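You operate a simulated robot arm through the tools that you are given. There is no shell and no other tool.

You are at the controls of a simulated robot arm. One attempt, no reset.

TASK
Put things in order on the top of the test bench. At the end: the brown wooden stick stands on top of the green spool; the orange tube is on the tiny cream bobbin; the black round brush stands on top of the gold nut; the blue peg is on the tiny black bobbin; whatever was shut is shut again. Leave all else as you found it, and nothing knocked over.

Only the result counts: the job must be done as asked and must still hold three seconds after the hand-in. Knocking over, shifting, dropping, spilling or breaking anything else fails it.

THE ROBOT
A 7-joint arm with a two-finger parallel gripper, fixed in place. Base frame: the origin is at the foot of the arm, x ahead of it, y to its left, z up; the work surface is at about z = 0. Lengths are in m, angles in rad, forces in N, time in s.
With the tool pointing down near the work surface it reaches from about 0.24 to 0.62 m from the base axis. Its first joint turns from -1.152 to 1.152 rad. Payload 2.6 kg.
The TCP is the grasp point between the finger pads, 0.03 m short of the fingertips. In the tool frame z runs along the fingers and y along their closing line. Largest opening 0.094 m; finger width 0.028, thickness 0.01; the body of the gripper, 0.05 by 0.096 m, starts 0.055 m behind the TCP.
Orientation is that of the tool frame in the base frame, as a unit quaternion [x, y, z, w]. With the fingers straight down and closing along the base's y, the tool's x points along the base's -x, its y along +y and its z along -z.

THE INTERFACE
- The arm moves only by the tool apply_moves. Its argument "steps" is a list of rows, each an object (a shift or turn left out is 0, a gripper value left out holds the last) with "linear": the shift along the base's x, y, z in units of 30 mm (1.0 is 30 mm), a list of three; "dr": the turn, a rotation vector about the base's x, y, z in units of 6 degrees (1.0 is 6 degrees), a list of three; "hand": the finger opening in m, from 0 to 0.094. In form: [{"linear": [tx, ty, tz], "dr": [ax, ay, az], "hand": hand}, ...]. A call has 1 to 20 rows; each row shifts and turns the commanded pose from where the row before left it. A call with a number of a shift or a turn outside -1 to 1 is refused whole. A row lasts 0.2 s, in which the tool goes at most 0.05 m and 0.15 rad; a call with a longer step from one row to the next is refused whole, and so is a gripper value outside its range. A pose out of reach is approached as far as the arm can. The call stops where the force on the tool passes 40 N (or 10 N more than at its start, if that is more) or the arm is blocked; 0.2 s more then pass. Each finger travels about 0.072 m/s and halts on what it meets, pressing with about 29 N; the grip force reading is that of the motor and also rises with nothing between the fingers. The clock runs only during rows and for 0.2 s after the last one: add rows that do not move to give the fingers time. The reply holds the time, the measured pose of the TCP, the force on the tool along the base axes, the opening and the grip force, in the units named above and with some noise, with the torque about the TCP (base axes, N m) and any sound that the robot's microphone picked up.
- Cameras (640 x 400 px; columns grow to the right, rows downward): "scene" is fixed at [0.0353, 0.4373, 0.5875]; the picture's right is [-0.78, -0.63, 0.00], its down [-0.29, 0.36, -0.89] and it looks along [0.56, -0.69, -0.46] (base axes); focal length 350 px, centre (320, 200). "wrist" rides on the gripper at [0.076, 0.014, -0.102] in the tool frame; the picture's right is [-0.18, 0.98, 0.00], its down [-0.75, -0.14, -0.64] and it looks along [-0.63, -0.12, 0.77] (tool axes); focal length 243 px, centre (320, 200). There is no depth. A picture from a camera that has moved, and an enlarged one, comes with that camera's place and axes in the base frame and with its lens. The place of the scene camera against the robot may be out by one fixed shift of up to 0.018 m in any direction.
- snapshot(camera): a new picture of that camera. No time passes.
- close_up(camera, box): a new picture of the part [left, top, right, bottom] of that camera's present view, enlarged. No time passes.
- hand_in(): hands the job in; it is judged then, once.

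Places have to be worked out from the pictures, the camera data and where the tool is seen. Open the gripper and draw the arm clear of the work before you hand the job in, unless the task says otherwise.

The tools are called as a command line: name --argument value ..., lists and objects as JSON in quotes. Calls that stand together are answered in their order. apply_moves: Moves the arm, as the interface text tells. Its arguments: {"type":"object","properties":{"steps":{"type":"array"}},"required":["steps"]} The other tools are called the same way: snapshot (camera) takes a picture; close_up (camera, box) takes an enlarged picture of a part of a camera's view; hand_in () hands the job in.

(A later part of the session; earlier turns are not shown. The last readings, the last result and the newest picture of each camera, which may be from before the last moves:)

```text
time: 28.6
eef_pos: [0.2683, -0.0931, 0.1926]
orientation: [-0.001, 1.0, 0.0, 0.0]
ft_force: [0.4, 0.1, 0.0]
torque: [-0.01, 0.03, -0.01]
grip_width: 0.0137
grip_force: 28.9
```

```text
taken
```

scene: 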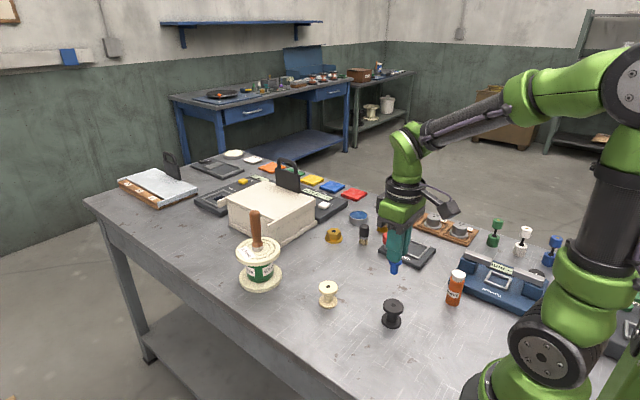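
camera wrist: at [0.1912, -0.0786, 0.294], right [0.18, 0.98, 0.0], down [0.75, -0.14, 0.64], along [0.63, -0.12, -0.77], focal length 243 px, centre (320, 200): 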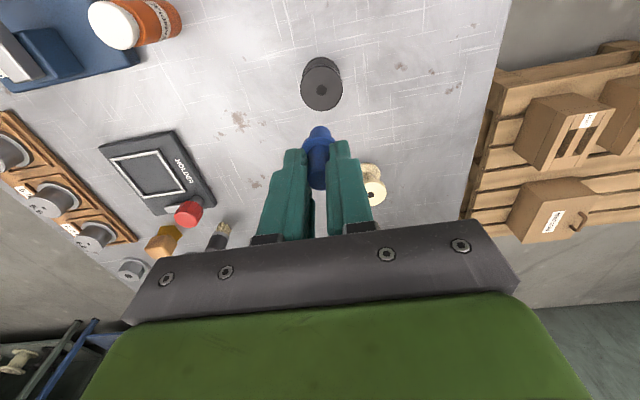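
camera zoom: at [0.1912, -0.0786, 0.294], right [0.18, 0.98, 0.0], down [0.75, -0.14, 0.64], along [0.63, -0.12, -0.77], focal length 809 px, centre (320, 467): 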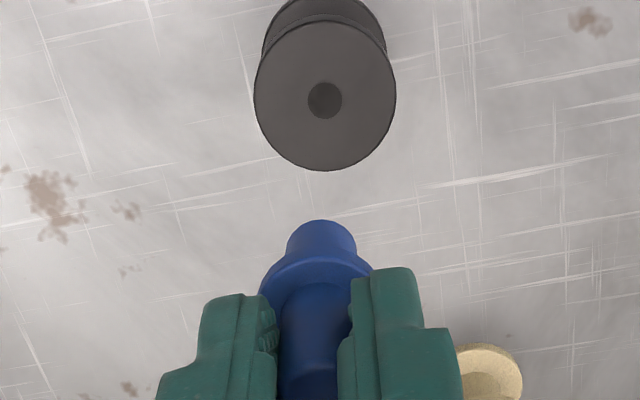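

The grip width reading changed from 0.011 to 0.0137, so before going on I'll hold still and re-check the grip.

apply_moves --steps '[{"linear": [0, 0, 0]}, {"linear": [0, 0, 0]}, {"linear": [0, 0, 0]}]'

close_up --camera "wrist" --box '[270, 110, 370, 240]'

close_up --camera "scene" --box '[360, 190, 440, 290]'

```text
time: 29.4
eef_pos: [0.2685, -0.0924, 0.1928]
orientation: [0.0, 1.0, 0.0, 0.0]
ft_force: [0.1, 0.3, -0.4]
torque: [0.0, 0.01, 0.01]
grip_width: 0.0138
grip_force: 28.6
```

```text
3.08 times, centred on (320, 175) of wrist
camera zoom: at [0.1913, -0.0787, 0.294], right [0.18, 0.98, 0.0], down [0.75, -0.14, 0.64], along [0.63, -0.12, -0.77], focal length 746 px, centre (320, 277)
```

zoom: 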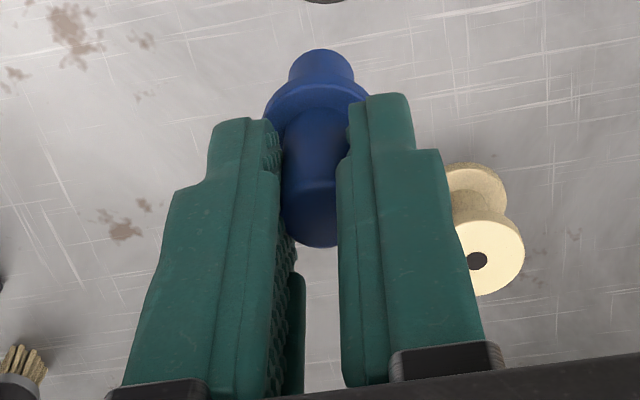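

```text
4.00 times, centred on (400, 240) of scene
camera zoom: at [0.0353, 0.4373, 0.5875], right [-0.78, -0.63, 0.0], down [-0.29, 0.36, -0.89], along [0.56, -0.69, -0.46], focal length 1400 px, centre (0, 40)
```

zoom: 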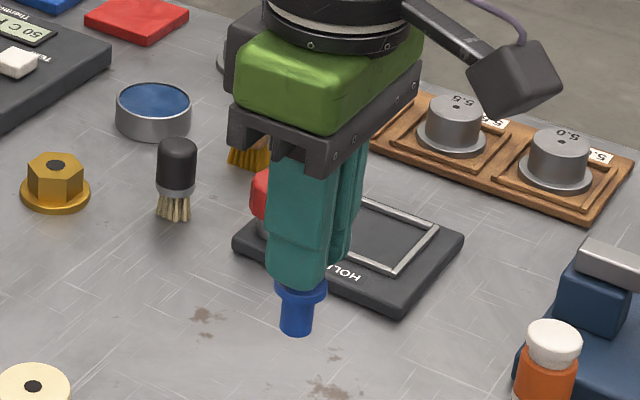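

The grip is steady at 0.0138 and the peg is upright within about 1–2°. The bobbin centre is at about (0.259, -0.090) with its top near z 0.0445, so I move over it and lower to about 1 cm above.

apply_moves --steps '[{"linear": [-0.26, 0.08, 0]}, {"linear": [0, 0, -0.6]}, {"linear": [0, 0, -0.6]}, {"linear": [0, 0, -0.6]}, {"linear": [0, 0, -0.5]}, {"linear": [0, 0, 0]}, {"linear": [0, 0, 0]}]'

close_up --camera "wrist" --box '[250, 80, 390, 190]'

close_up --camera "scene" --box '[350, 260, 430, 340]'

```text
time: 31.0
eef_pos: [0.2615, -0.0897, 0.1235]
orientation: [0.0, 1.0, 0.0, 0.0]
ft_force: [-0.3, -0.1, -0.1]
torque: [0.02, -0.01, -0.06]
grip_width: 0.0136
grip_force: 28.7
```

```text
3.64 times, centred on (320, 135) of wrist
camera zoom: at [0.1847, -0.075, 0.2256], right [0.18, 0.98, 0.0], down [0.75, -0.14, 0.64], along [0.63, -0.12, -0.77], focal length 882 px, centre (320, 436)
```

zoom: 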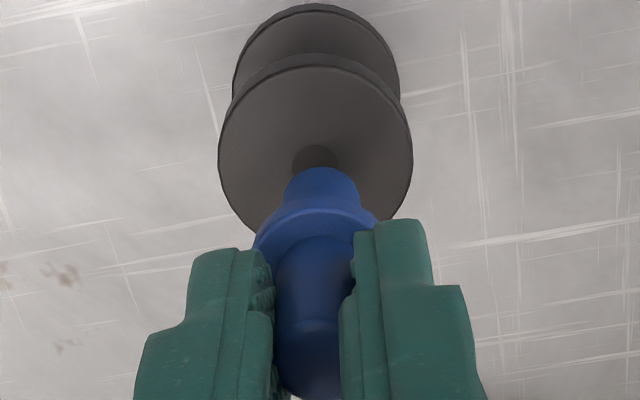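

```text
5.00 times, centred on (390, 300) of scene
camera zoom: at [0.0353, 0.4373, 0.5875], right [-0.78, -0.63, 0.0], down [-0.29, 0.36, -0.89], along [0.56, -0.69, -0.46], focal length 1750 px, centre (-30, -300)
```

zoom: 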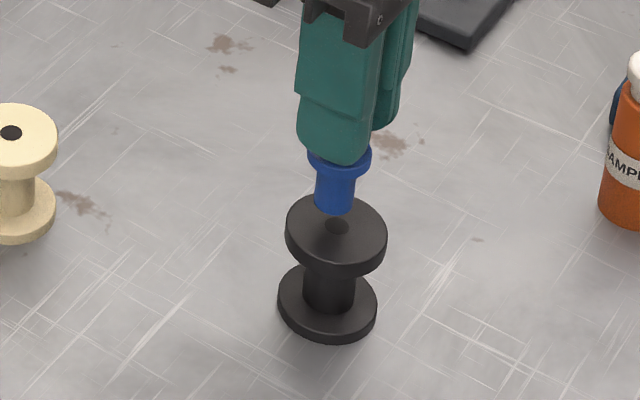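

The peg base is about 1.4 mm to +y of the bobbin centre. I correct that and descend to just above contact.

apply_moves --steps '[{"linear": [-0.02, -0.045, 0]}, {"linear": [0, 0, -0.2]}, {"linear": [0, 0, -0.2]}, {"linear": [0, 0, 0]}, {"linear": [0, 0, 0]}]'

close_up --camera "wrist" --box '[250, 80, 390, 190]'

close_up --camera "scene" --box '[350, 260, 430, 340]'

```text
time: 32.2
eef_pos: [0.2605, -0.0905, 0.112]
orientation: [-0.001, 1.0, -0.001, 0.0]
ft_force: [-2.6, 1.8, 17.7]
torque: [0.03, 0.12, 0.0]
grip_width: 0.0138
grip_force: 29.4
```

```text
3.64 times, centred on (320, 135) of wrist
camera zoom: at [0.1841, -0.0768, 0.2131], right [0.18, 0.98, 0.0], down [0.75, -0.14, 0.64], along [0.63, -0.12, -0.77], focal length 882 px, centre (320, 436)
```

zoom: 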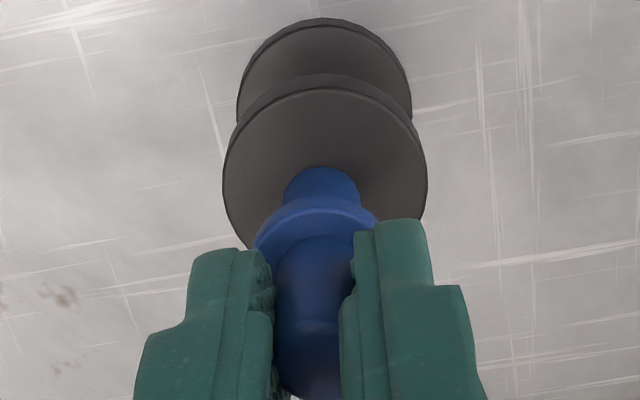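

```text
5.00 times, centred on (390, 300) of scene
camera zoom: at [0.0352, 0.4373, 0.5875], right [-0.78, -0.63, 0.0], down [-0.29, 0.36, -0.89], along [0.56, -0.69, -0.46], focal length 1750 px, centre (-30, -300)
```

zoom: 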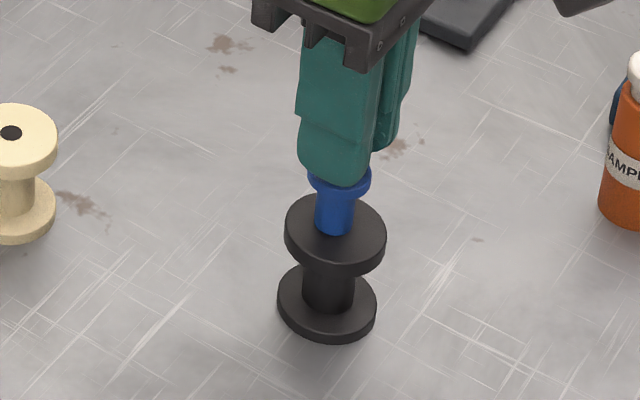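

Contact is already made (17.7 N) with the peg centred within about 1 mm. I'll relax the pressure slightly, then open gently.

apply_moves --steps '[{"linear": [0, 0, 0.02]}, {"linear": [0, 0, 0]}]'

```text
time: 32.8
eef_pos: [0.2603, -0.091, 0.1114]
orientation: [0.0, 1.0, 0.0, 0.0]
ft_force: [0.7, 0.4, 9.8]
torque: [0.01, -0.09, 0.0]
grip_width: 0.014
grip_force: 28.5
```

Still 9.8 N, so I ease off by another 0.6 mm and open slowly.

apply_moves --steps '[{"linear": [0, 0, 0.02]}, {"linear": [0, 0, 0]}, {"hand": 0.016}, {"hand": 0.018}, {"hand": 0.022}, {"hand": 0.03}, {"hand": 0.04}, {"hand": 0.05}, {"linear": [0, 0, 0]}]'

close_up --camera "wrist" --box '[250, 80, 390, 190]'

close_up --camera "scene" --box '[350, 260, 430, 340]'

```text
time: 34.8
eef_pos: [0.2599, -0.0921, 0.1115]
orientation: [0.0, 1.0, 0.0, 0.001]
ft_force: [-0.3, 0.3, -0.8]
torque: [-0.02, -0.02, 0.0]
grip_width: 0.05
grip_force: 0.0
```

```text
3.64 times, centred on (320, 135) of wrist
camera zoom: at [0.1843, -0.0773, 0.2141], right [0.18, 0.98, 0.0], down [0.75, -0.14, 0.64], along [0.63, -0.12, -0.77], focal length 882 px, centre (320, 436)
```

zoom: 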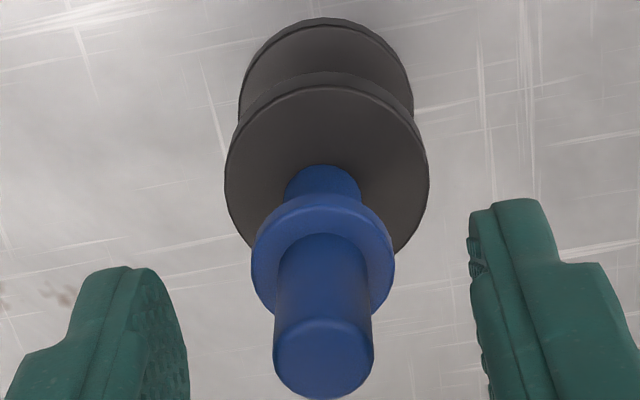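

```text
5.00 times, centred on (390, 300) of scene
camera zoom: at [0.0353, 0.4373, 0.5875], right [-0.78, -0.63, 0.0], down [-0.29, 0.36, -0.89], along [0.56, -0.69, -0.46], focal length 1750 px, centre (-30, -300)
```

zoom: 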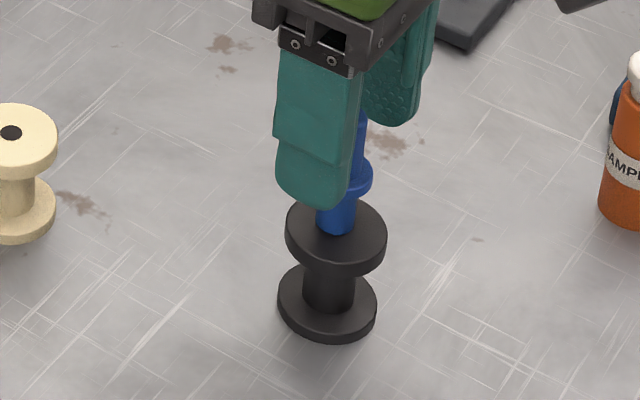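

The peg stands centred on the black bobbin. I lift clear and move toward the orange tube (about (0.18, -0.23)) to look at it.

apply_moves --steps '[{"linear": [0, 0, 0.5]}, {"linear": [0, 0, 0.9]}, {"linear": [0, 0, 0.9]}, {"linear": [0, 0, 0.9]}, {"linear": [0, 0, 0.9]}, {"linear": [0, 0, 0.6]}, {"linear": [-0.3, -0.7, 0], "hand": 0.094}, {"linear": [-0.3, -0.85, 0]}, {"linear": [-0.3, -0.85, 0]}, {"linear": [-0.3, -0.85, 0]}, {"linear": [-0.3, -0.7, 0]}, {"linear": [0, 0, 0]}, {"linear": [0, 0, 0]}]'

snapshot --camera "wrist"

snapshot --camera "scene"

```text
time: 37.6
eef_pos: [0.2144, -0.2113, 0.2534]
orientation: [0.0, 1.0, 0.0, 0.0]
ft_force: [-0.7, 0.1, -0.4]
torque: [0.01, 0.0, 0.0]
grip_width: 0.0941
grip_force: 0.2
```

```text
taken
camera wrist: at [0.138, -0.1966, 0.3552], right [0.18, 0.98, 0.0], down [0.75, -0.14, 0.64], along [0.63, -0.12, -0.77], focal length 243 px, centre (320, 200)
```

wrist: 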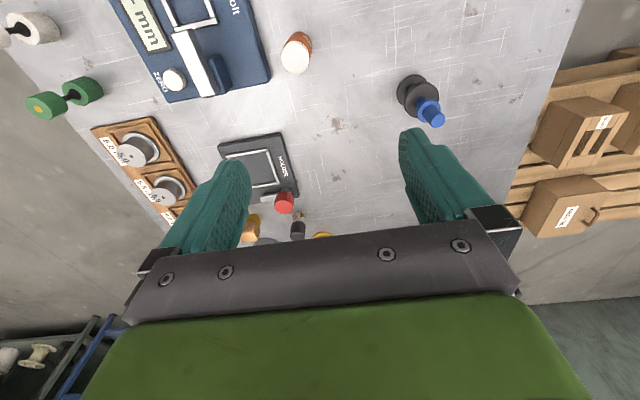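

```text
taken
```

scene: 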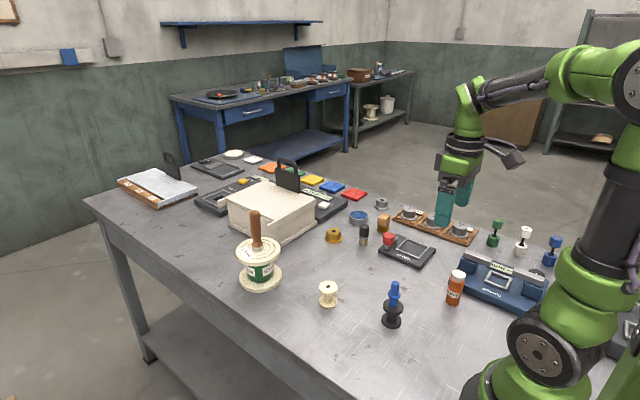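

close_up --camera "wrist" --box '[220, 0, 380, 100]'

close_up --camera "scene" --box '[430, 240, 550, 320]'

```text
4.00 times, centred on (300, 50) of wrist
camera zoom: at [0.138, -0.1966, 0.3552], right [0.18, 0.98, 0.0], down [0.75, -0.14, 0.64], along [0.63, -0.12, -0.77], focal length 970 px, centre (400, 800)
```

zoom: 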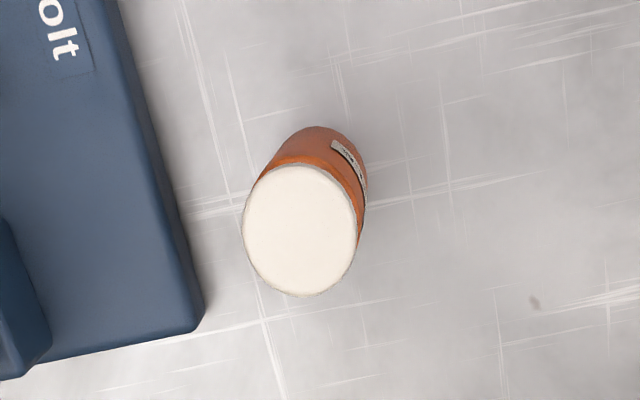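

```text
5.00 times, centred on (490, 280) of scene
camera zoom: at [0.0353, 0.4373, 0.5875], right [-0.78, -0.63, 0.0], down [-0.29, 0.36, -0.89], along [0.56, -0.69, -0.46], focal length 1750 px, centre (-530, -200)
```

zoom: 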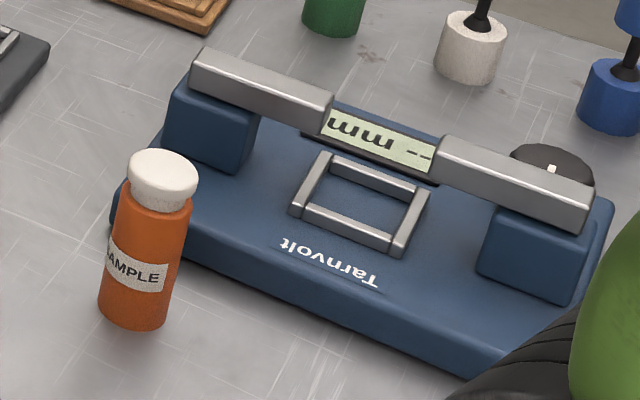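

The tube is at about (0.178, -0.229), 0.08 tall and 28 mm in diameter. The blue gauge's edge is at y≈-0.272, so a 0.05 opening gives clearance. I'll move above the tube to z≈0.15 and check alignment.

apply_moves --steps '[{"linear": [-0.3, -0.154, -0.8], "hand": 0.052}, {"linear": [-0.3, -0.154, -0.8]}, {"linear": [-0.3, -0.154, -0.8]}, {"linear": [-0.3, -0.154, -0.8]}, {"linear": [0, 0, 0]}, {"linear": [0, 0, 0]}]'

close_up --camera "wrist" --box '[240, 60, 400, 180]'

snapshot --camera "scene"

```text
time: 39.0
eef_pos: [0.1802, -0.2292, 0.1592]
orientation: [0.0, 1.0, 0.001, 0.0]
ft_force: [-0.3, 0.5, -0.9]
torque: [0.02, 0.0, 0.02]
grip_width: 0.0521
grip_force: 0.0
```

```text
3.33 times, centred on (320, 120) of wrist
camera zoom: at [0.1038, -0.2156, 0.26], right [0.18, 0.98, 0.0], down [0.75, -0.14, 0.64], along [0.63, -0.12, -0.77], focal length 809 px, centre (320, 467)
```

zoom: 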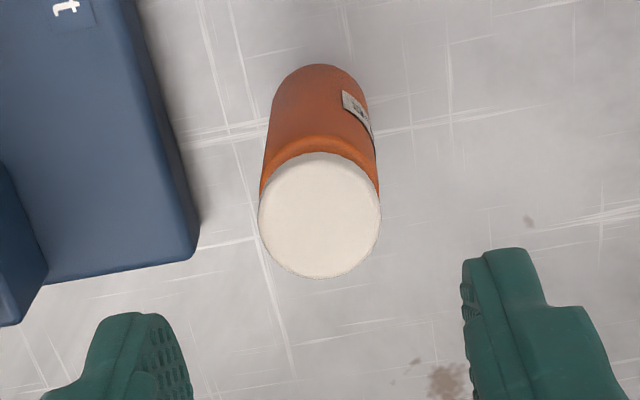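

```text
taken
```

scene: 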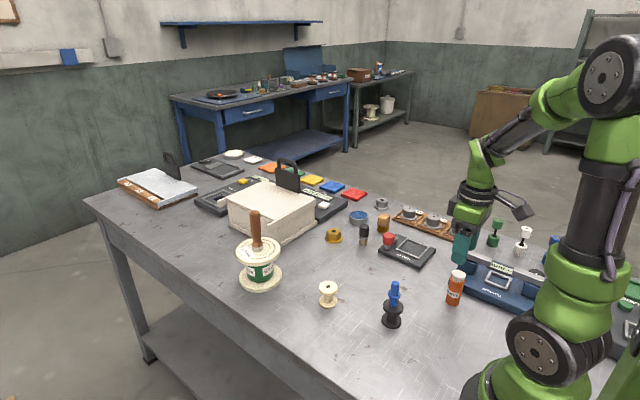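

Aligned in y; the tube is about 2.5 mm nearer in x. I descend to z≈0.06 around it.

apply_moves --steps '[{"linear": [-0.08, 0, -0.7]}, {"linear": [0, 0, -0.8]}, {"linear": [0, 0, -0.8]}, {"linear": [0, 0, -0.6]}, {"linear": [0, 0, -0.35]}, {"linear": [0, 0, 0]}, {"linear": [0, 0, 0]}]'

close_up --camera "wrist" --box '[230, 90, 410, 240]'

close_up --camera "scene" --box '[420, 210, 540, 310]'

```text
time: 40.6
eef_pos: [0.1769, -0.2282, 0.0594]
orientation: [0.0, 1.0, 0.0, 0.0]
ft_force: [0.8, 0.6, -0.1]
torque: [0.0, 0.0, 0.0]
grip_width: 0.0521
grip_force: 0.0
```

```text
2.67 times, centred on (320, 165) of wrist
camera zoom: at [0.1005, -0.2146, 0.1613], right [0.18, 0.98, 0.0], down [0.75, -0.14, 0.64], along [0.63, -0.12, -0.77], focal length 647 px, centre (320, 293)
```

zoom: 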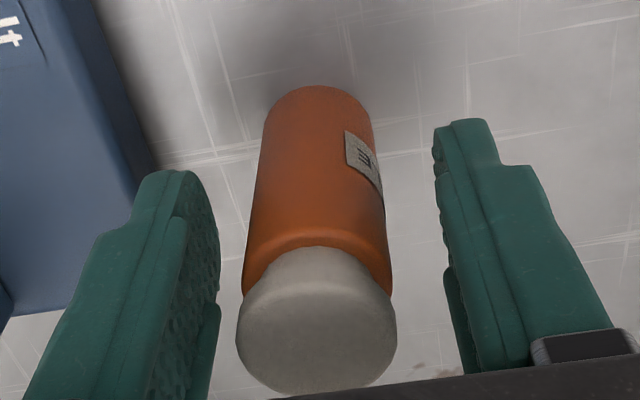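

```text
4.00 times, centred on (480, 260) of scene
camera zoom: at [0.0353, 0.4373, 0.5875], right [-0.78, -0.63, 0.0], down [-0.29, 0.36, -0.89], along [0.56, -0.69, -0.46], focal length 1400 px, centre (-320, -40)
```

zoom: 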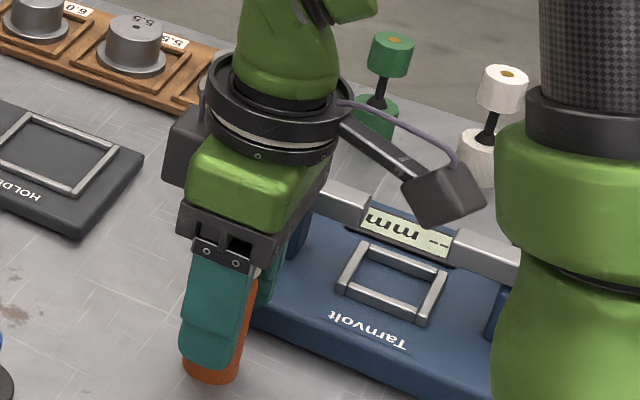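

The tube is centred. Closing the gripper in stages.

apply_moves --steps '[{"hand": 0.038}, {"hand": 0.032}, {"hand": 0.029}, {"hand": 0.027}, {"hand": 0.024}, {"hand": 0.015}, {"hand": 0.0}, {"hand": 0.0}]'

close_up --camera "wrist" --box '[230, 90, 410, 240]'

```text
time: 42.4
eef_pos: [0.1774, -0.2291, 0.0604]
orientation: [0.0, 1.0, 0.0, 0.001]
ft_force: [0.4, -0.8, 2.4]
torque: [-0.03, 0.03, 0.01]
grip_width: 0.0293
grip_force: 28.8
```

```text
2.67 times, centred on (320, 165) of wrist
camera zoom: at [0.1005, -0.2146, 0.1615], right [0.18, 0.98, 0.0], down [0.75, -0.14, 0.64], along [0.63, -0.12, -0.77], focal length 647 px, centre (320, 293)
```

zoom: 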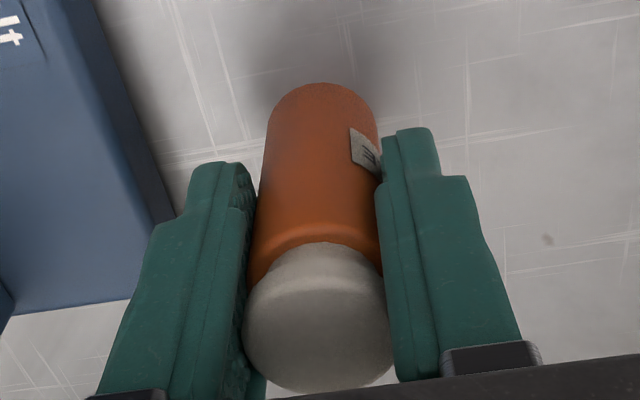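

Tube gripped (0.029 wide, 28.8 N). I lift straight up and carry it over toward the cream bobbin.

apply_moves --steps '[{"linear": [0, 0, 0.4]}, {"linear": [0, 0, 0.8]}, {"linear": [0, 0, 0.9]}, {"linear": [0, 0, 0.9]}, {"linear": [0, 0, 0.9]}, {"linear": [0, 0, 0.9]}, {"linear": [0, 0, 0.6]}, {"linear": [0.5, 0.4, 0]}, {"linear": [0.85, 0.66, 0]}, {"linear": [0.85, 0.66, 0]}, {"linear": [0.85, 0.66, 0]}, {"linear": [0.85, 0.66, 0]}, {"linear": [0.85, 0.66, 0]}, {"linear": [0.85, 0.66, 0]}, {"linear": [0.85, 0.66, 0]}, {"linear": [0.85, 0.66, 0]}, {"linear": [0.39, 0.29, 0]}, {"linear": [0, 0, 0]}, {"linear": [0, 0, 0]}]'

snapshot --camera "wrist"

snapshot --camera "scene"

```text
time: 46.4
eef_pos: [0.4092, -0.0503, 0.2243]
orientation: [0.0, 1.0, 0.0, 0.0]
ft_force: [-0.2, -0.3, -0.8]
torque: [-0.01, -0.01, 0.01]
grip_width: 0.0292
grip_force: 28.9
```

```text
taken
camera wrist: at [0.3326, -0.0364, 0.3257], right [0.18, 0.98, 0.0], down [0.75, -0.14, 0.64], along [0.63, -0.12, -0.77], focal length 243 px, centre (320, 200)
```

wrist: 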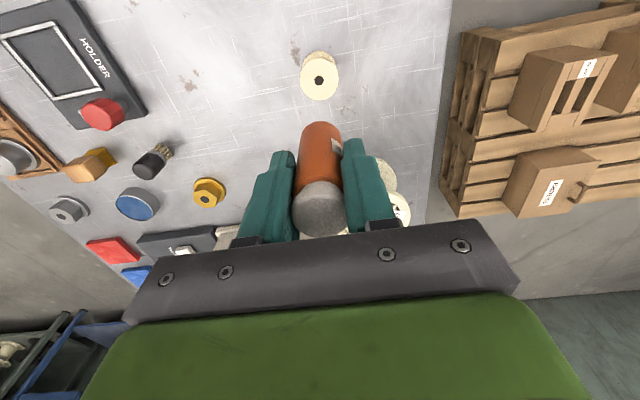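

```text
taken
```

scene: 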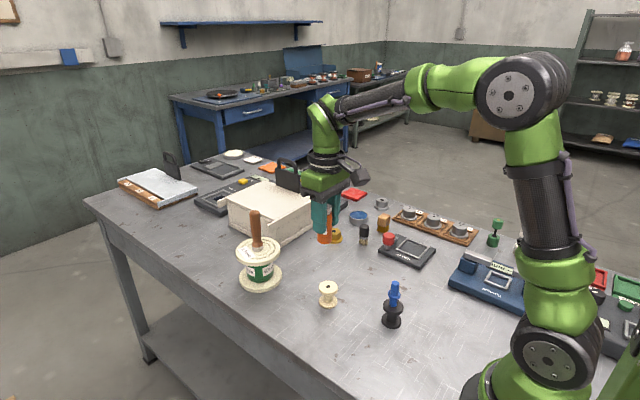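

The tube is in hand and the cream bobbin is visible just ahead of it in the wrist view. I'll zoom for precise measurement.

close_up --camera "wrist" --box '[240, 30, 400, 150]'

```text
3.33 times, centred on (320, 90) of wrist
camera zoom: at [0.3326, -0.0364, 0.3257], right [0.18, 0.98, 0.0], down [0.75, -0.14, 0.64], along [0.63, -0.12, -0.77], focal length 809 px, centre (320, 567)
```

zoom: 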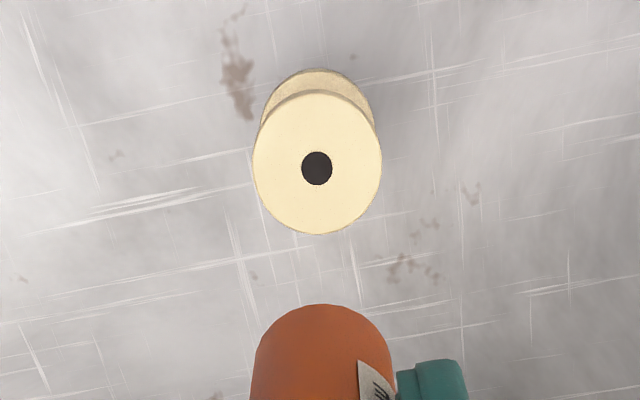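

The bobbin centre is at about (0.399, -0.050), about 1 cm back in x from the tool. I shift by that and lower until the tube is about 1.5 cm above it.

apply_moves --steps '[{"linear": [-0.35, 0, 0]}, {"linear": [0, 0, -0.8]}, {"linear": [0, 0, -0.8]}, {"linear": [0, 0, -0.8]}, {"linear": [0, 0, -0.6]}, {"linear": [0, 0, -0.4]}, {"linear": [0, 0, 0]}, {"linear": [0, 0, 0]}]'

close_up --camera "wrist" --box '[240, 80, 400, 200]'

close_up --camera "scene" --box '[280, 230, 380, 310]'

```text
time: 48.2
eef_pos: [0.3987, -0.05, 0.1215]
orientation: [0.0, 1.0, 0.001, 0.0]
ft_force: [0.1, -0.2, -0.8]
torque: [-0.02, -0.04, 0.02]
grip_width: 0.0292
grip_force: 28.6
```

```text
3.33 times, centred on (320, 140) of wrist
camera zoom: at [0.3212, -0.0366, 0.222], right [0.18, 0.98, 0.0], down [0.75, -0.14, 0.64], along [0.63, -0.12, -0.77], focal length 809 px, centre (320, 400)
```

zoom: 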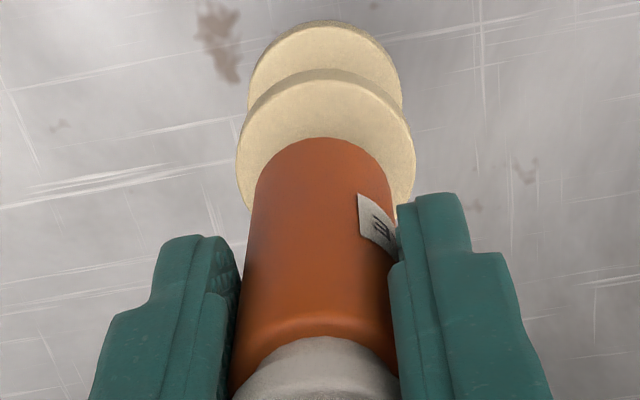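

```text
5.00 times, centred on (330, 270) of scene
camera zoom: at [0.0353, 0.4373, 0.5875], right [-0.78, -0.63, 0.0], down [-0.29, 0.36, -0.89], along [0.56, -0.69, -0.46], focal length 1750 px, centre (270, -150)
```

zoom: 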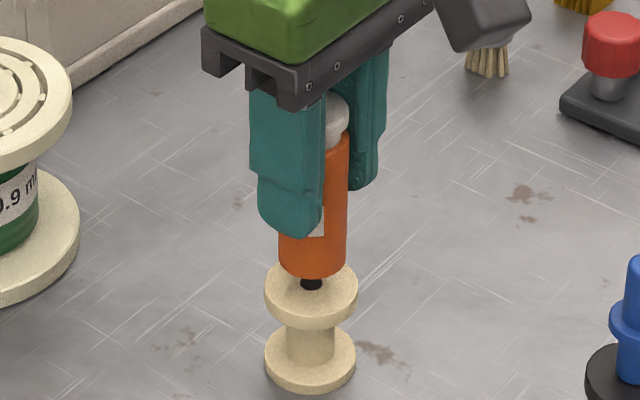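

Alignment is within about 1 mm. I'll lower by 9 mm, then step down slowly while watching the force.

apply_moves --steps '[{"linear": [0, 0.02, -0.15]}, {"linear": [0, 0, -0.15]}, {"linear": [0, 0, 0]}]'

close_up --camera "scene" --box '[280, 230, 380, 310]'

```text
time: 49.0
eef_pos: [0.3979, -0.0502, 0.1112]
orientation: [0.0, 1.0, 0.0, 0.0]
ft_force: [0.5, -0.1, 0.4]
torque: [-0.01, -0.01, 0.01]
grip_width: 0.0293
grip_force: 28.7
```

```text
5.00 times, centred on (330, 270) of scene
camera zoom: at [0.0353, 0.4373, 0.5875], right [-0.78, -0.63, 0.0], down [-0.29, 0.36, -0.89], along [0.56, -0.69, -0.46], focal length 1750 px, centre (270, -150)
```

zoom: 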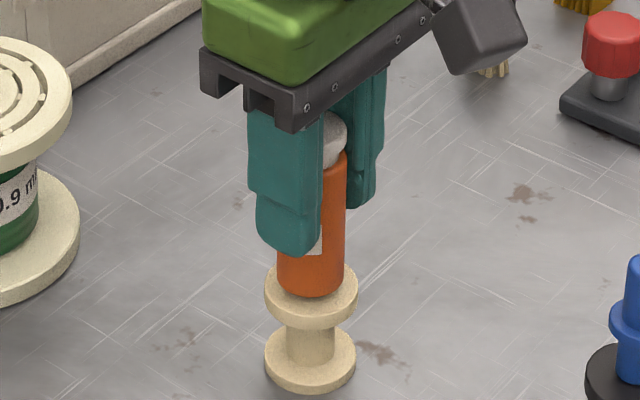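

No contact yet; I continue in 1 mm steps.

apply_moves --steps '[{"linear": [0, 0, -0.035]}, {"linear": [0, 0, -0.035]}, {"linear": [0, 0, 0]}]'

```text
time: 49.8
eef_pos: [0.397, -0.0497, 0.1084]
orientation: [0.0, 1.0, 0.001, 0.0]
ft_force: [-0.3, 0.6, -1.2]
torque: [0.02, -0.01, -0.01]
grip_width: 0.0294
grip_force: 29.1
```

Still free at z≈0.108, so I take a couple more small steps.

apply_moves --steps '[{"linear": [0, 0, -0.03]}, {"linear": [0, 0, -0.03]}, {"linear": [0, 0, 0]}]'

close_up --camera "scene" --box '[300, 260, 360, 310]'

```text
time: 50.6
eef_pos: [0.3965, -0.0515, 0.1068]
orientation: [0.0, 1.0, 0.0, 0.0]
ft_force: [-0.2, -0.1, -1.6]
torque: [-0.02, -0.01, 0.0]
grip_width: 0.0288
grip_force: 28.4
```

```text
8.00 times, centred on (330, 285) of scene
camera zoom: at [0.0353, 0.4373, 0.5875], right [-0.78, -0.63, 0.0], down [-0.29, 0.36, -0.89], along [0.56, -0.69, -0.46], focal length 2799 px, centre (240, -480)
```

zoom: 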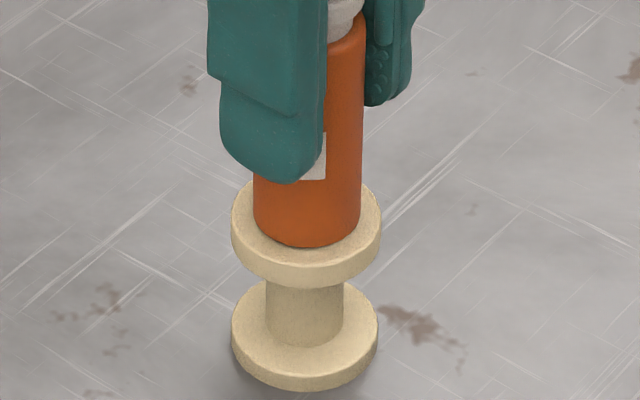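

Very near contact now. I continue with small steps.

apply_moves --steps '[{"linear": [0, 0, -0.025]}, {"linear": [0, 0, -0.02]}, {"linear": [0, 0, 0]}]'

```text
time: 51.4
eef_pos: [0.3969, -0.0494, 0.1056]
orientation: [0.0, 1.0, 0.0, 0.0]
ft_force: [-0.5, -0.2, -0.6]
torque: [-0.02, 0.03, 0.0]
grip_width: 0.0294
grip_force: 28.5
```

Still no contact force at 0.1056; another millimetre down.

apply_moves --steps '[{"linear": [0, 0, -0.025]}, {"linear": [0, 0, -0.02]}, {"linear": [0, 0, 0]}]'

```text
time: 52.2
eef_pos: [0.398, -0.0496, 0.1051]
orientation: [-0.001, 1.0, 0.001, 0.001]
ft_force: [-4.3, -1.6, 16.9]
torque: [-0.07, 0.27, -0.04]
grip_width: 0.0294
grip_force: 28.7
```

Contact (16.9 N). I relax by about 0.6 mm, then open slowly and check that the tube stands.

apply_moves --steps '[{"linear": [0, 0, 0.02]}, {"linear": [0, 0, 0]}, {"hand": 0.031}, {"hand": 0.033}, {"hand": 0.038}, {"hand": 0.046}, {"hand": 0.054}, {"linear": [0, 0, 0]}]'

close_up --camera "wrist" --box '[240, 80, 400, 200]'

close_up --camera "scene" --box '[280, 230, 380, 310]'

```text
time: 54.0
eef_pos: [0.3969, -0.05, 0.1054]
orientation: [0.0, 1.0, 0.0, 0.0]
ft_force: [-0.9, -0.5, -0.1]
torque: [-0.01, 0.0, 0.02]
grip_width: 0.0538
grip_force: 0.2
```

```text
3.33 times, centred on (320, 140) of wrist
camera zoom: at [0.3211, -0.0349, 0.2071], right [0.18, 0.98, 0.0], down [0.75, -0.14, 0.64], along [0.63, -0.12, -0.77], focal length 809 px, centre (320, 400)
```

zoom: 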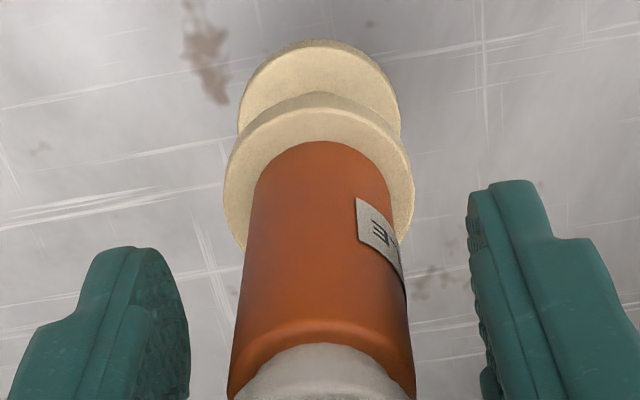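

```text
5.00 times, centred on (330, 270) of scene
camera zoom: at [0.0353, 0.4373, 0.5875], right [-0.78, -0.63, 0.0], down [-0.29, 0.36, -0.89], along [0.56, -0.69, -0.46], focal length 1750 px, centre (270, -150)
```

zoom: 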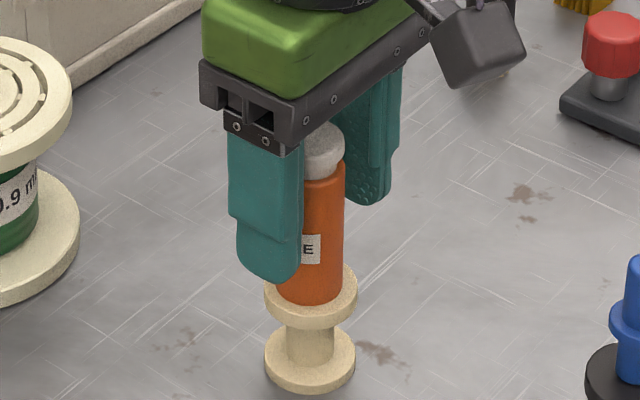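

The tube stands upright on the cream bobbin. I lift clear and move toward the brush for a close look.

apply_moves --steps '[{"linear": [0, 0, 0.5]}, {"linear": [0, 0, 0.9]}, {"linear": [0, 0, 0.9]}, {"linear": [0, 0, 0.9]}, {"linear": [0, 0, 0.9]}, {"linear": [0, 0, 0.6]}, {"linear": [0.1, -0.6, 0]}, {"linear": [0.2, -0.95, 0]}, {"linear": [0.2, -0.95, 0]}, {"linear": [0.2, -0.95, 0]}, {"linear": [0.2, -0.95, 0]}, {"linear": [0.2, -0.95, 0]}, {"linear": [0.2, -0.95, -0.3]}, {"linear": [0.1, -0.95, -0.4]}, {"linear": [0, -0.4, -0.4]}, {"linear": [0, 0, 0]}, {"linear": [0, 0, 0]}]'

snapshot --camera "wrist"

snapshot --camera "scene"

```text
time: 57.6
eef_pos: [0.4383, -0.278, 0.2124]
orientation: [0.0, 1.0, 0.001, 0.0]
ft_force: [1.2, -0.4, -0.2]
torque: [0.0, 0.01, 0.02]
grip_width: 0.0539
grip_force: 0.1
```

```text
taken
camera wrist: at [0.3617, -0.264, 0.3145], right [0.18, 0.98, 0.0], down [0.75, -0.14, 0.64], along [0.63, -0.12, -0.77], focal length 243 px, centre (320, 200)
```

wrist: 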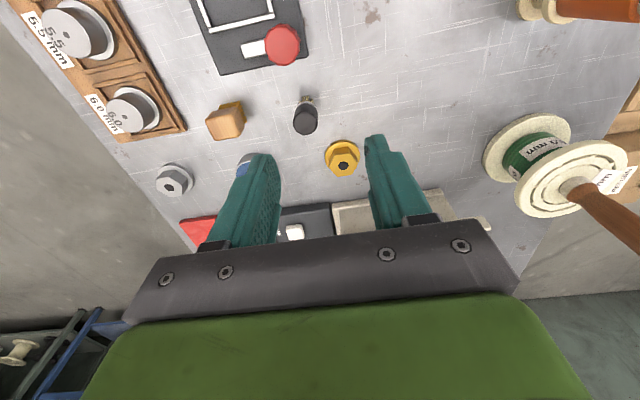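

```text
taken
```

scene: 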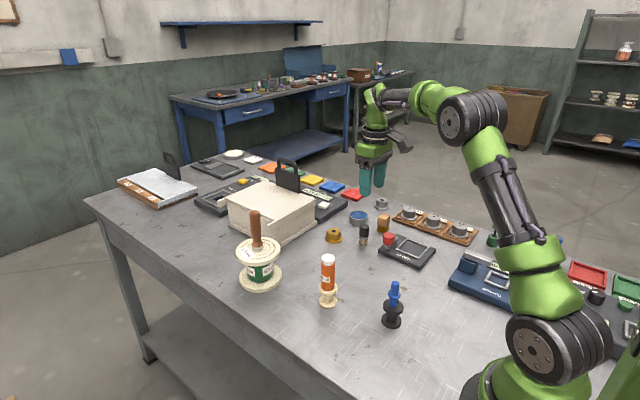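

Three stacks look good in the scene view. Zooming in on the brush and nut from here.

close_up --camera "wrist" --box '[250, 80, 390, 190]'

close_up --camera "scene" --box '[310, 200, 410, 260]'

```text
3.64 times, centred on (320, 135) of wrist
camera zoom: at [0.3617, -0.264, 0.3145], right [0.18, 0.98, 0.0], down [0.75, -0.14, 0.64], along [0.63, -0.12, -0.77], focal length 882 px, centre (320, 436)
```

zoom: 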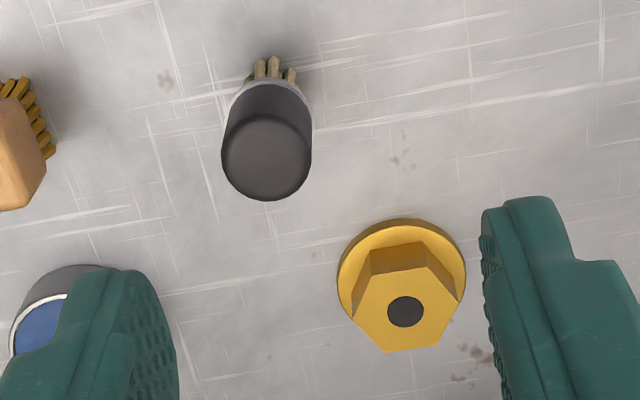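

```text
6.40 times, centred on (360, 230) of scene
camera zoom: at [0.0353, 0.4373, 0.5875], right [-0.78, -0.63, 0.0], down [-0.29, 0.36, -0.89], along [0.56, -0.69, -0.46], focal length 2240 px, centre (64, 8)
```

zoom: 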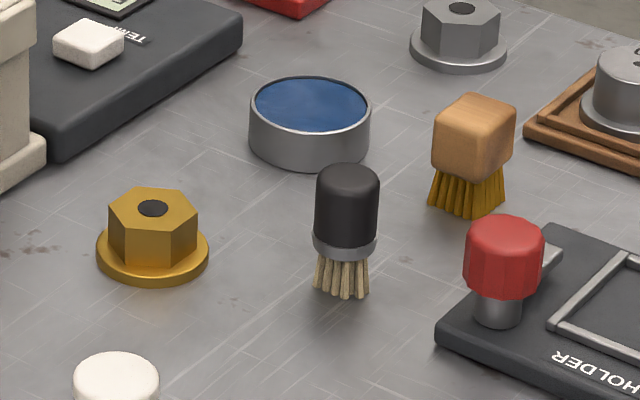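

The brush is at about (0.4596, -0.2985), about 0.063 tall and 26–28 mm across. The nut is at (0.542, -0.264) with its top at z≈0.0285. I'll hover over the brush and verify alignment.

apply_moves --steps '[{"linear": [0.243, -0.228, -0.8]}, {"linear": [0.243, -0.228, -0.8]}, {"linear": [0.243, -0.228, -0.8]}, {"linear": [0, 0, 0]}, {"linear": [0, 0, 0]}]'

close_up --camera "wrist" --box '[240, 60, 400, 180]'

snapshot --camera "wrist"

```text
time: 58.8
eef_pos: [0.4623, -0.2977, 0.1388]
orientation: [0.001, 1.0, -0.001, 0.0]
ft_force: [0.1, 0.2, -0.2]
torque: [0.02, -0.02, -0.04]
grip_width: 0.0537
grip_force: 0.0
```

```text
3.33 times, centred on (320, 120) of wrist
camera zoom: at [0.3854, -0.2843, 0.2423], right [0.18, 0.98, 0.0], down [0.75, -0.14, 0.64], along [0.63, -0.12, -0.77], focal length 809 px, centre (320, 467)
```

zoom: 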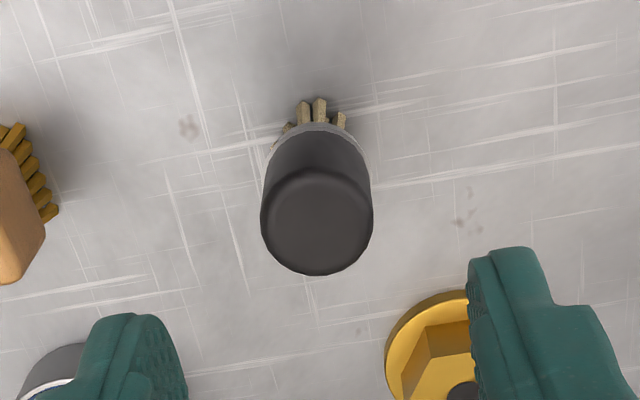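

```text
taken
camera wrist: at [0.3854, -0.2843, 0.2423], right [0.18, 0.98, 0.0], down [0.75, -0.14, 0.64], along [0.63, -0.12, -0.77], focal length 243 px, centre (320, 200)
```

wrist: 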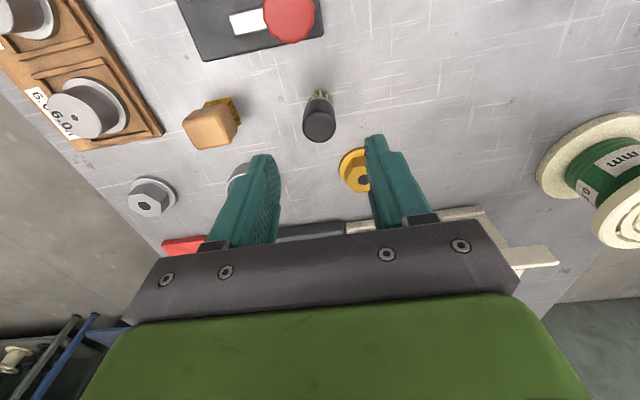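

Offsets are about 1 mm. I correct and descend to z≈0.055 around the brush handle.

apply_moves --steps '[{"linear": [-0.04, -0.03, -0.8]}, {"linear": [0, 0, -0.8]}, {"linear": [0, 0, -0.8]}, {"linear": [0, 0, -0.42]}, {"linear": [0, 0, 0]}, {"linear": [0, 0, 0]}]'

close_up --camera "wrist" --box '[230, 90, 410, 240]'

close_up --camera "scene" --box '[310, 170, 430, 260]'

```text
time: 60.2
eef_pos: [0.4606, -0.3004, 0.0577]
orientation: [-0.001, 1.0, -0.001, -0.001]
ft_force: [-0.4, 0.2, -0.4]
torque: [-0.01, -0.04, -0.01]
grip_width: 0.0538
grip_force: 0.1
```

```text
2.67 times, centred on (320, 165) of wrist
camera zoom: at [0.3845, -0.2851, 0.1587], right [0.18, 0.98, 0.0], down [0.75, -0.14, 0.64], along [0.63, -0.12, -0.77], focal length 647 px, centre (320, 293)
```

zoom: 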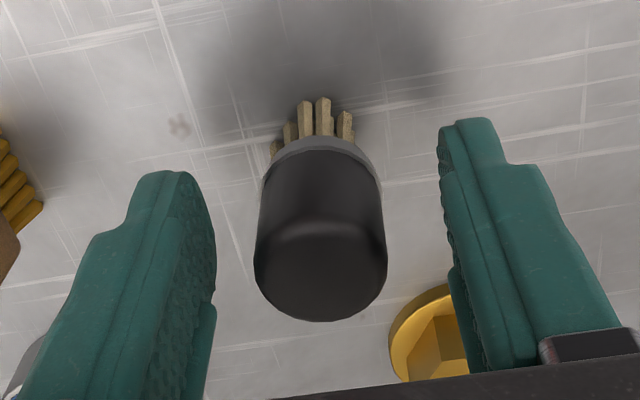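

```text
4.44 times, centred on (370, 215) of scene
camera zoom: at [0.0353, 0.4373, 0.5875], right [-0.78, -0.63, 0.0], down [-0.29, 0.36, -0.89], along [0.56, -0.69, -0.46], focal length 1555 px, centre (98, 133)
```

zoom: 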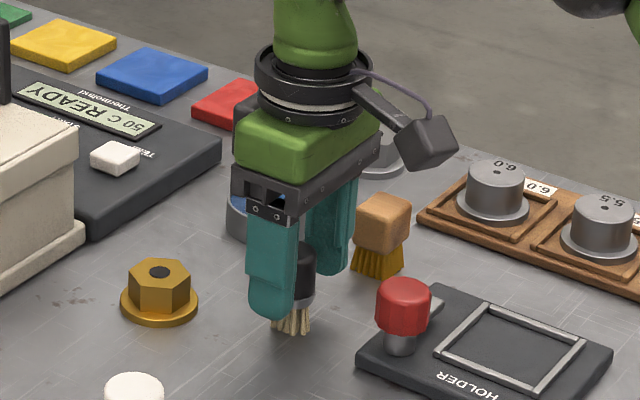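

The brush is centred between the pads at z≈0.057, so I close in stages.

apply_moves --steps '[{"hand": 0.038}, {"hand": 0.032}, {"hand": 0.028}, {"hand": 0.026}, {"hand": 0.023}, {"hand": 0.015}, {"hand": 0.0}, {"hand": 0.0}]'

close_up --camera "wrist" --box '[230, 90, 410, 240]'

close_up --camera "scene" --box '[310, 170, 430, 260]'

```text
time: 62.0
eef_pos: [0.4608, -0.3006, 0.0575]
orientation: [0.0, 1.0, 0.0, -0.001]
ft_force: [-0.1, -0.5, -0.1]
torque: [0.04, -0.01, 0.01]
grip_width: 0.0283
grip_force: 28.8
```

```text
2.67 times, centred on (320, 165) of wrist
camera zoom: at [0.3845, -0.2851, 0.1589], right [0.18, 0.98, 0.0], down [0.75, -0.14, 0.64], along [0.63, -0.12, -0.77], focal length 647 px, centre (320, 293)
```

zoom: 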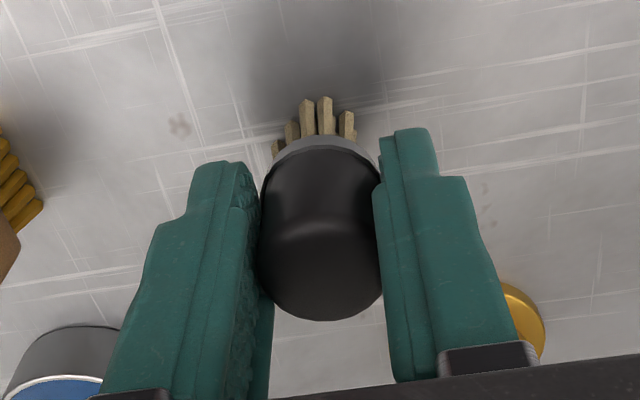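

```text
4.44 times, centred on (370, 215) of scene
camera zoom: at [0.0353, 0.4373, 0.5875], right [-0.78, -0.63, 0.0], down [-0.29, 0.36, -0.89], along [0.56, -0.69, -0.46], focal length 1555 px, centre (98, 133)
```

zoom: 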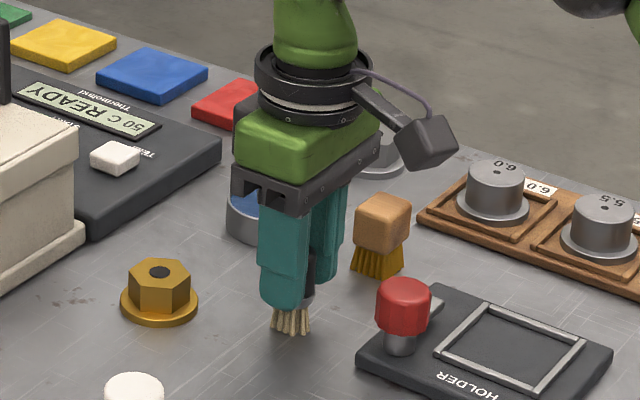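

Brush gripped (0.028 wide). I lift it to z≈0.145 and carry it over the nut to measure there.

apply_moves --steps '[{"linear": [0, 0, 0.4]}, {"linear": [0, 0, 0.8]}, {"linear": [0, 0, 0.9]}, {"linear": [0, 0, 0.8]}, {"linear": [0.6, 0.25, 0]}, {"linear": [0.75, 0.33, 0]}, {"linear": [0.75, 0.33, 0]}, {"linear": [0.6, 0.25, 0]}, {"linear": [0, 0, 0]}, {"linear": [0, 0, 0]}]'

close_up --camera "wrist" --box '[240, 60, 400, 180]'

snapshot --camera "scene"

```text
time: 64.2
eef_pos: [0.5408, -0.2634, 0.1443]
orientation: [0.0, 1.0, 0.0, 0.001]
ft_force: [0.5, 0.5, 0.3]
torque: [0.01, 0.0, -0.01]
grip_width: 0.0286
grip_force: 29.1
```

```text
3.33 times, centred on (320, 120) of wrist
camera zoom: at [0.4647, -0.2499, 0.2455], right [0.18, 0.98, 0.0], down [0.75, -0.14, 0.64], along [0.63, -0.12, -0.77], focal length 809 px, centre (320, 467)
```

zoom: 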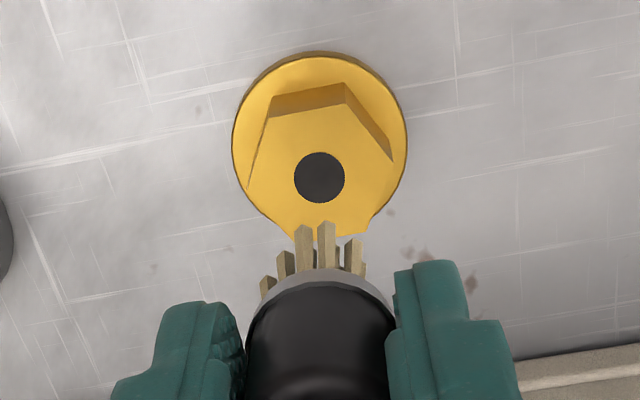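

```text
taken
```

scene: 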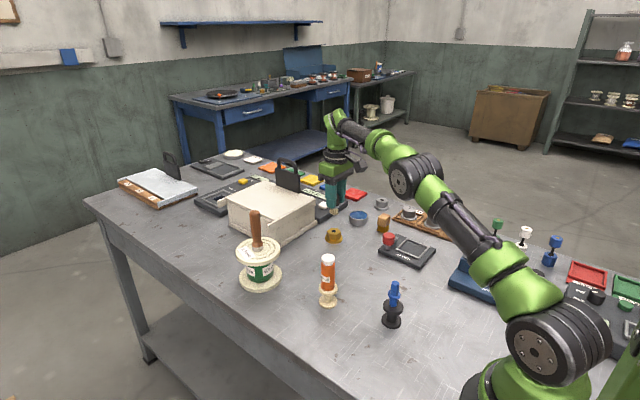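

The nut's centre is about 2 mm ahead in x, and y is aligned. I correct and lower to about 6 mm above contact.

apply_moves --steps '[{"linear": [0.07, -0.015, 0]}, {"linear": [0, 0, -0.5]}, {"linear": [0, 0, -0.6]}, {"linear": [0, 0, -0.6]}, {"linear": [0, 0, 0]}, {"linear": [0, 0, 0]}]'

close_up --camera "wrist" --box '[240, 80, 400, 200]'

close_up --camera "scene" --box '[290, 180, 380, 255]'

```text
time: 65.6
eef_pos: [0.5417, -0.2666, 0.0929]
orientation: [0.0, 1.0, 0.0, 0.0]
ft_force: [0.0, 0.8, -0.5]
torque: [0.01, -0.01, 0.02]
grip_width: 0.0284
grip_force: 29.0
```

```text
3.33 times, centred on (320, 140) of wrist
camera zoom: at [0.466, -0.252, 0.1947], right [0.18, 0.98, 0.0], down [0.75, -0.14, 0.64], along [0.63, -0.12, -0.77], focal length 809 px, centre (320, 400)
```

zoom: 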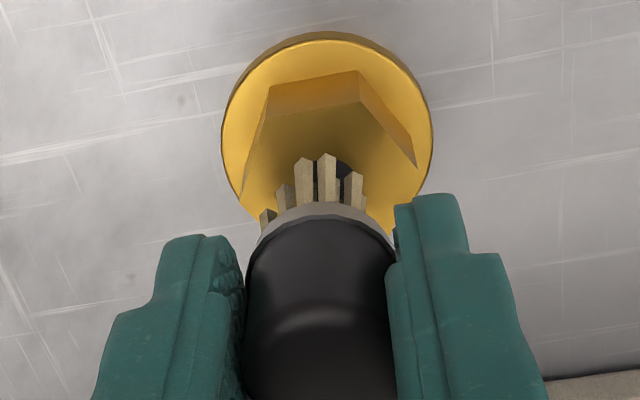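

```text
5.33 times, centred on (335, 218) of scene
camera zoom: at [0.0353, 0.4373, 0.5875], right [-0.78, -0.63, 0.0], down [-0.29, 0.36, -0.89], along [0.56, -0.69, -0.46], focal length 1866 px, centre (240, 107)
```

zoom: 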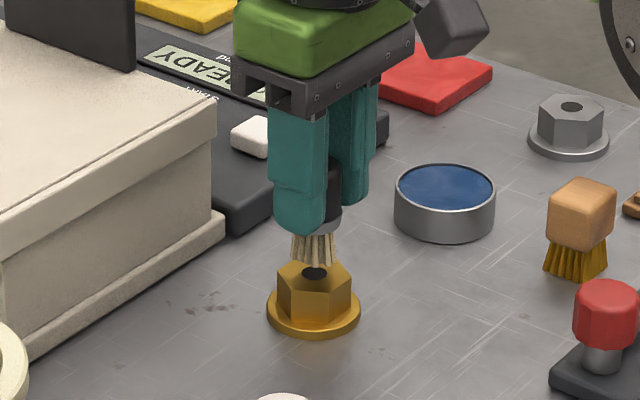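

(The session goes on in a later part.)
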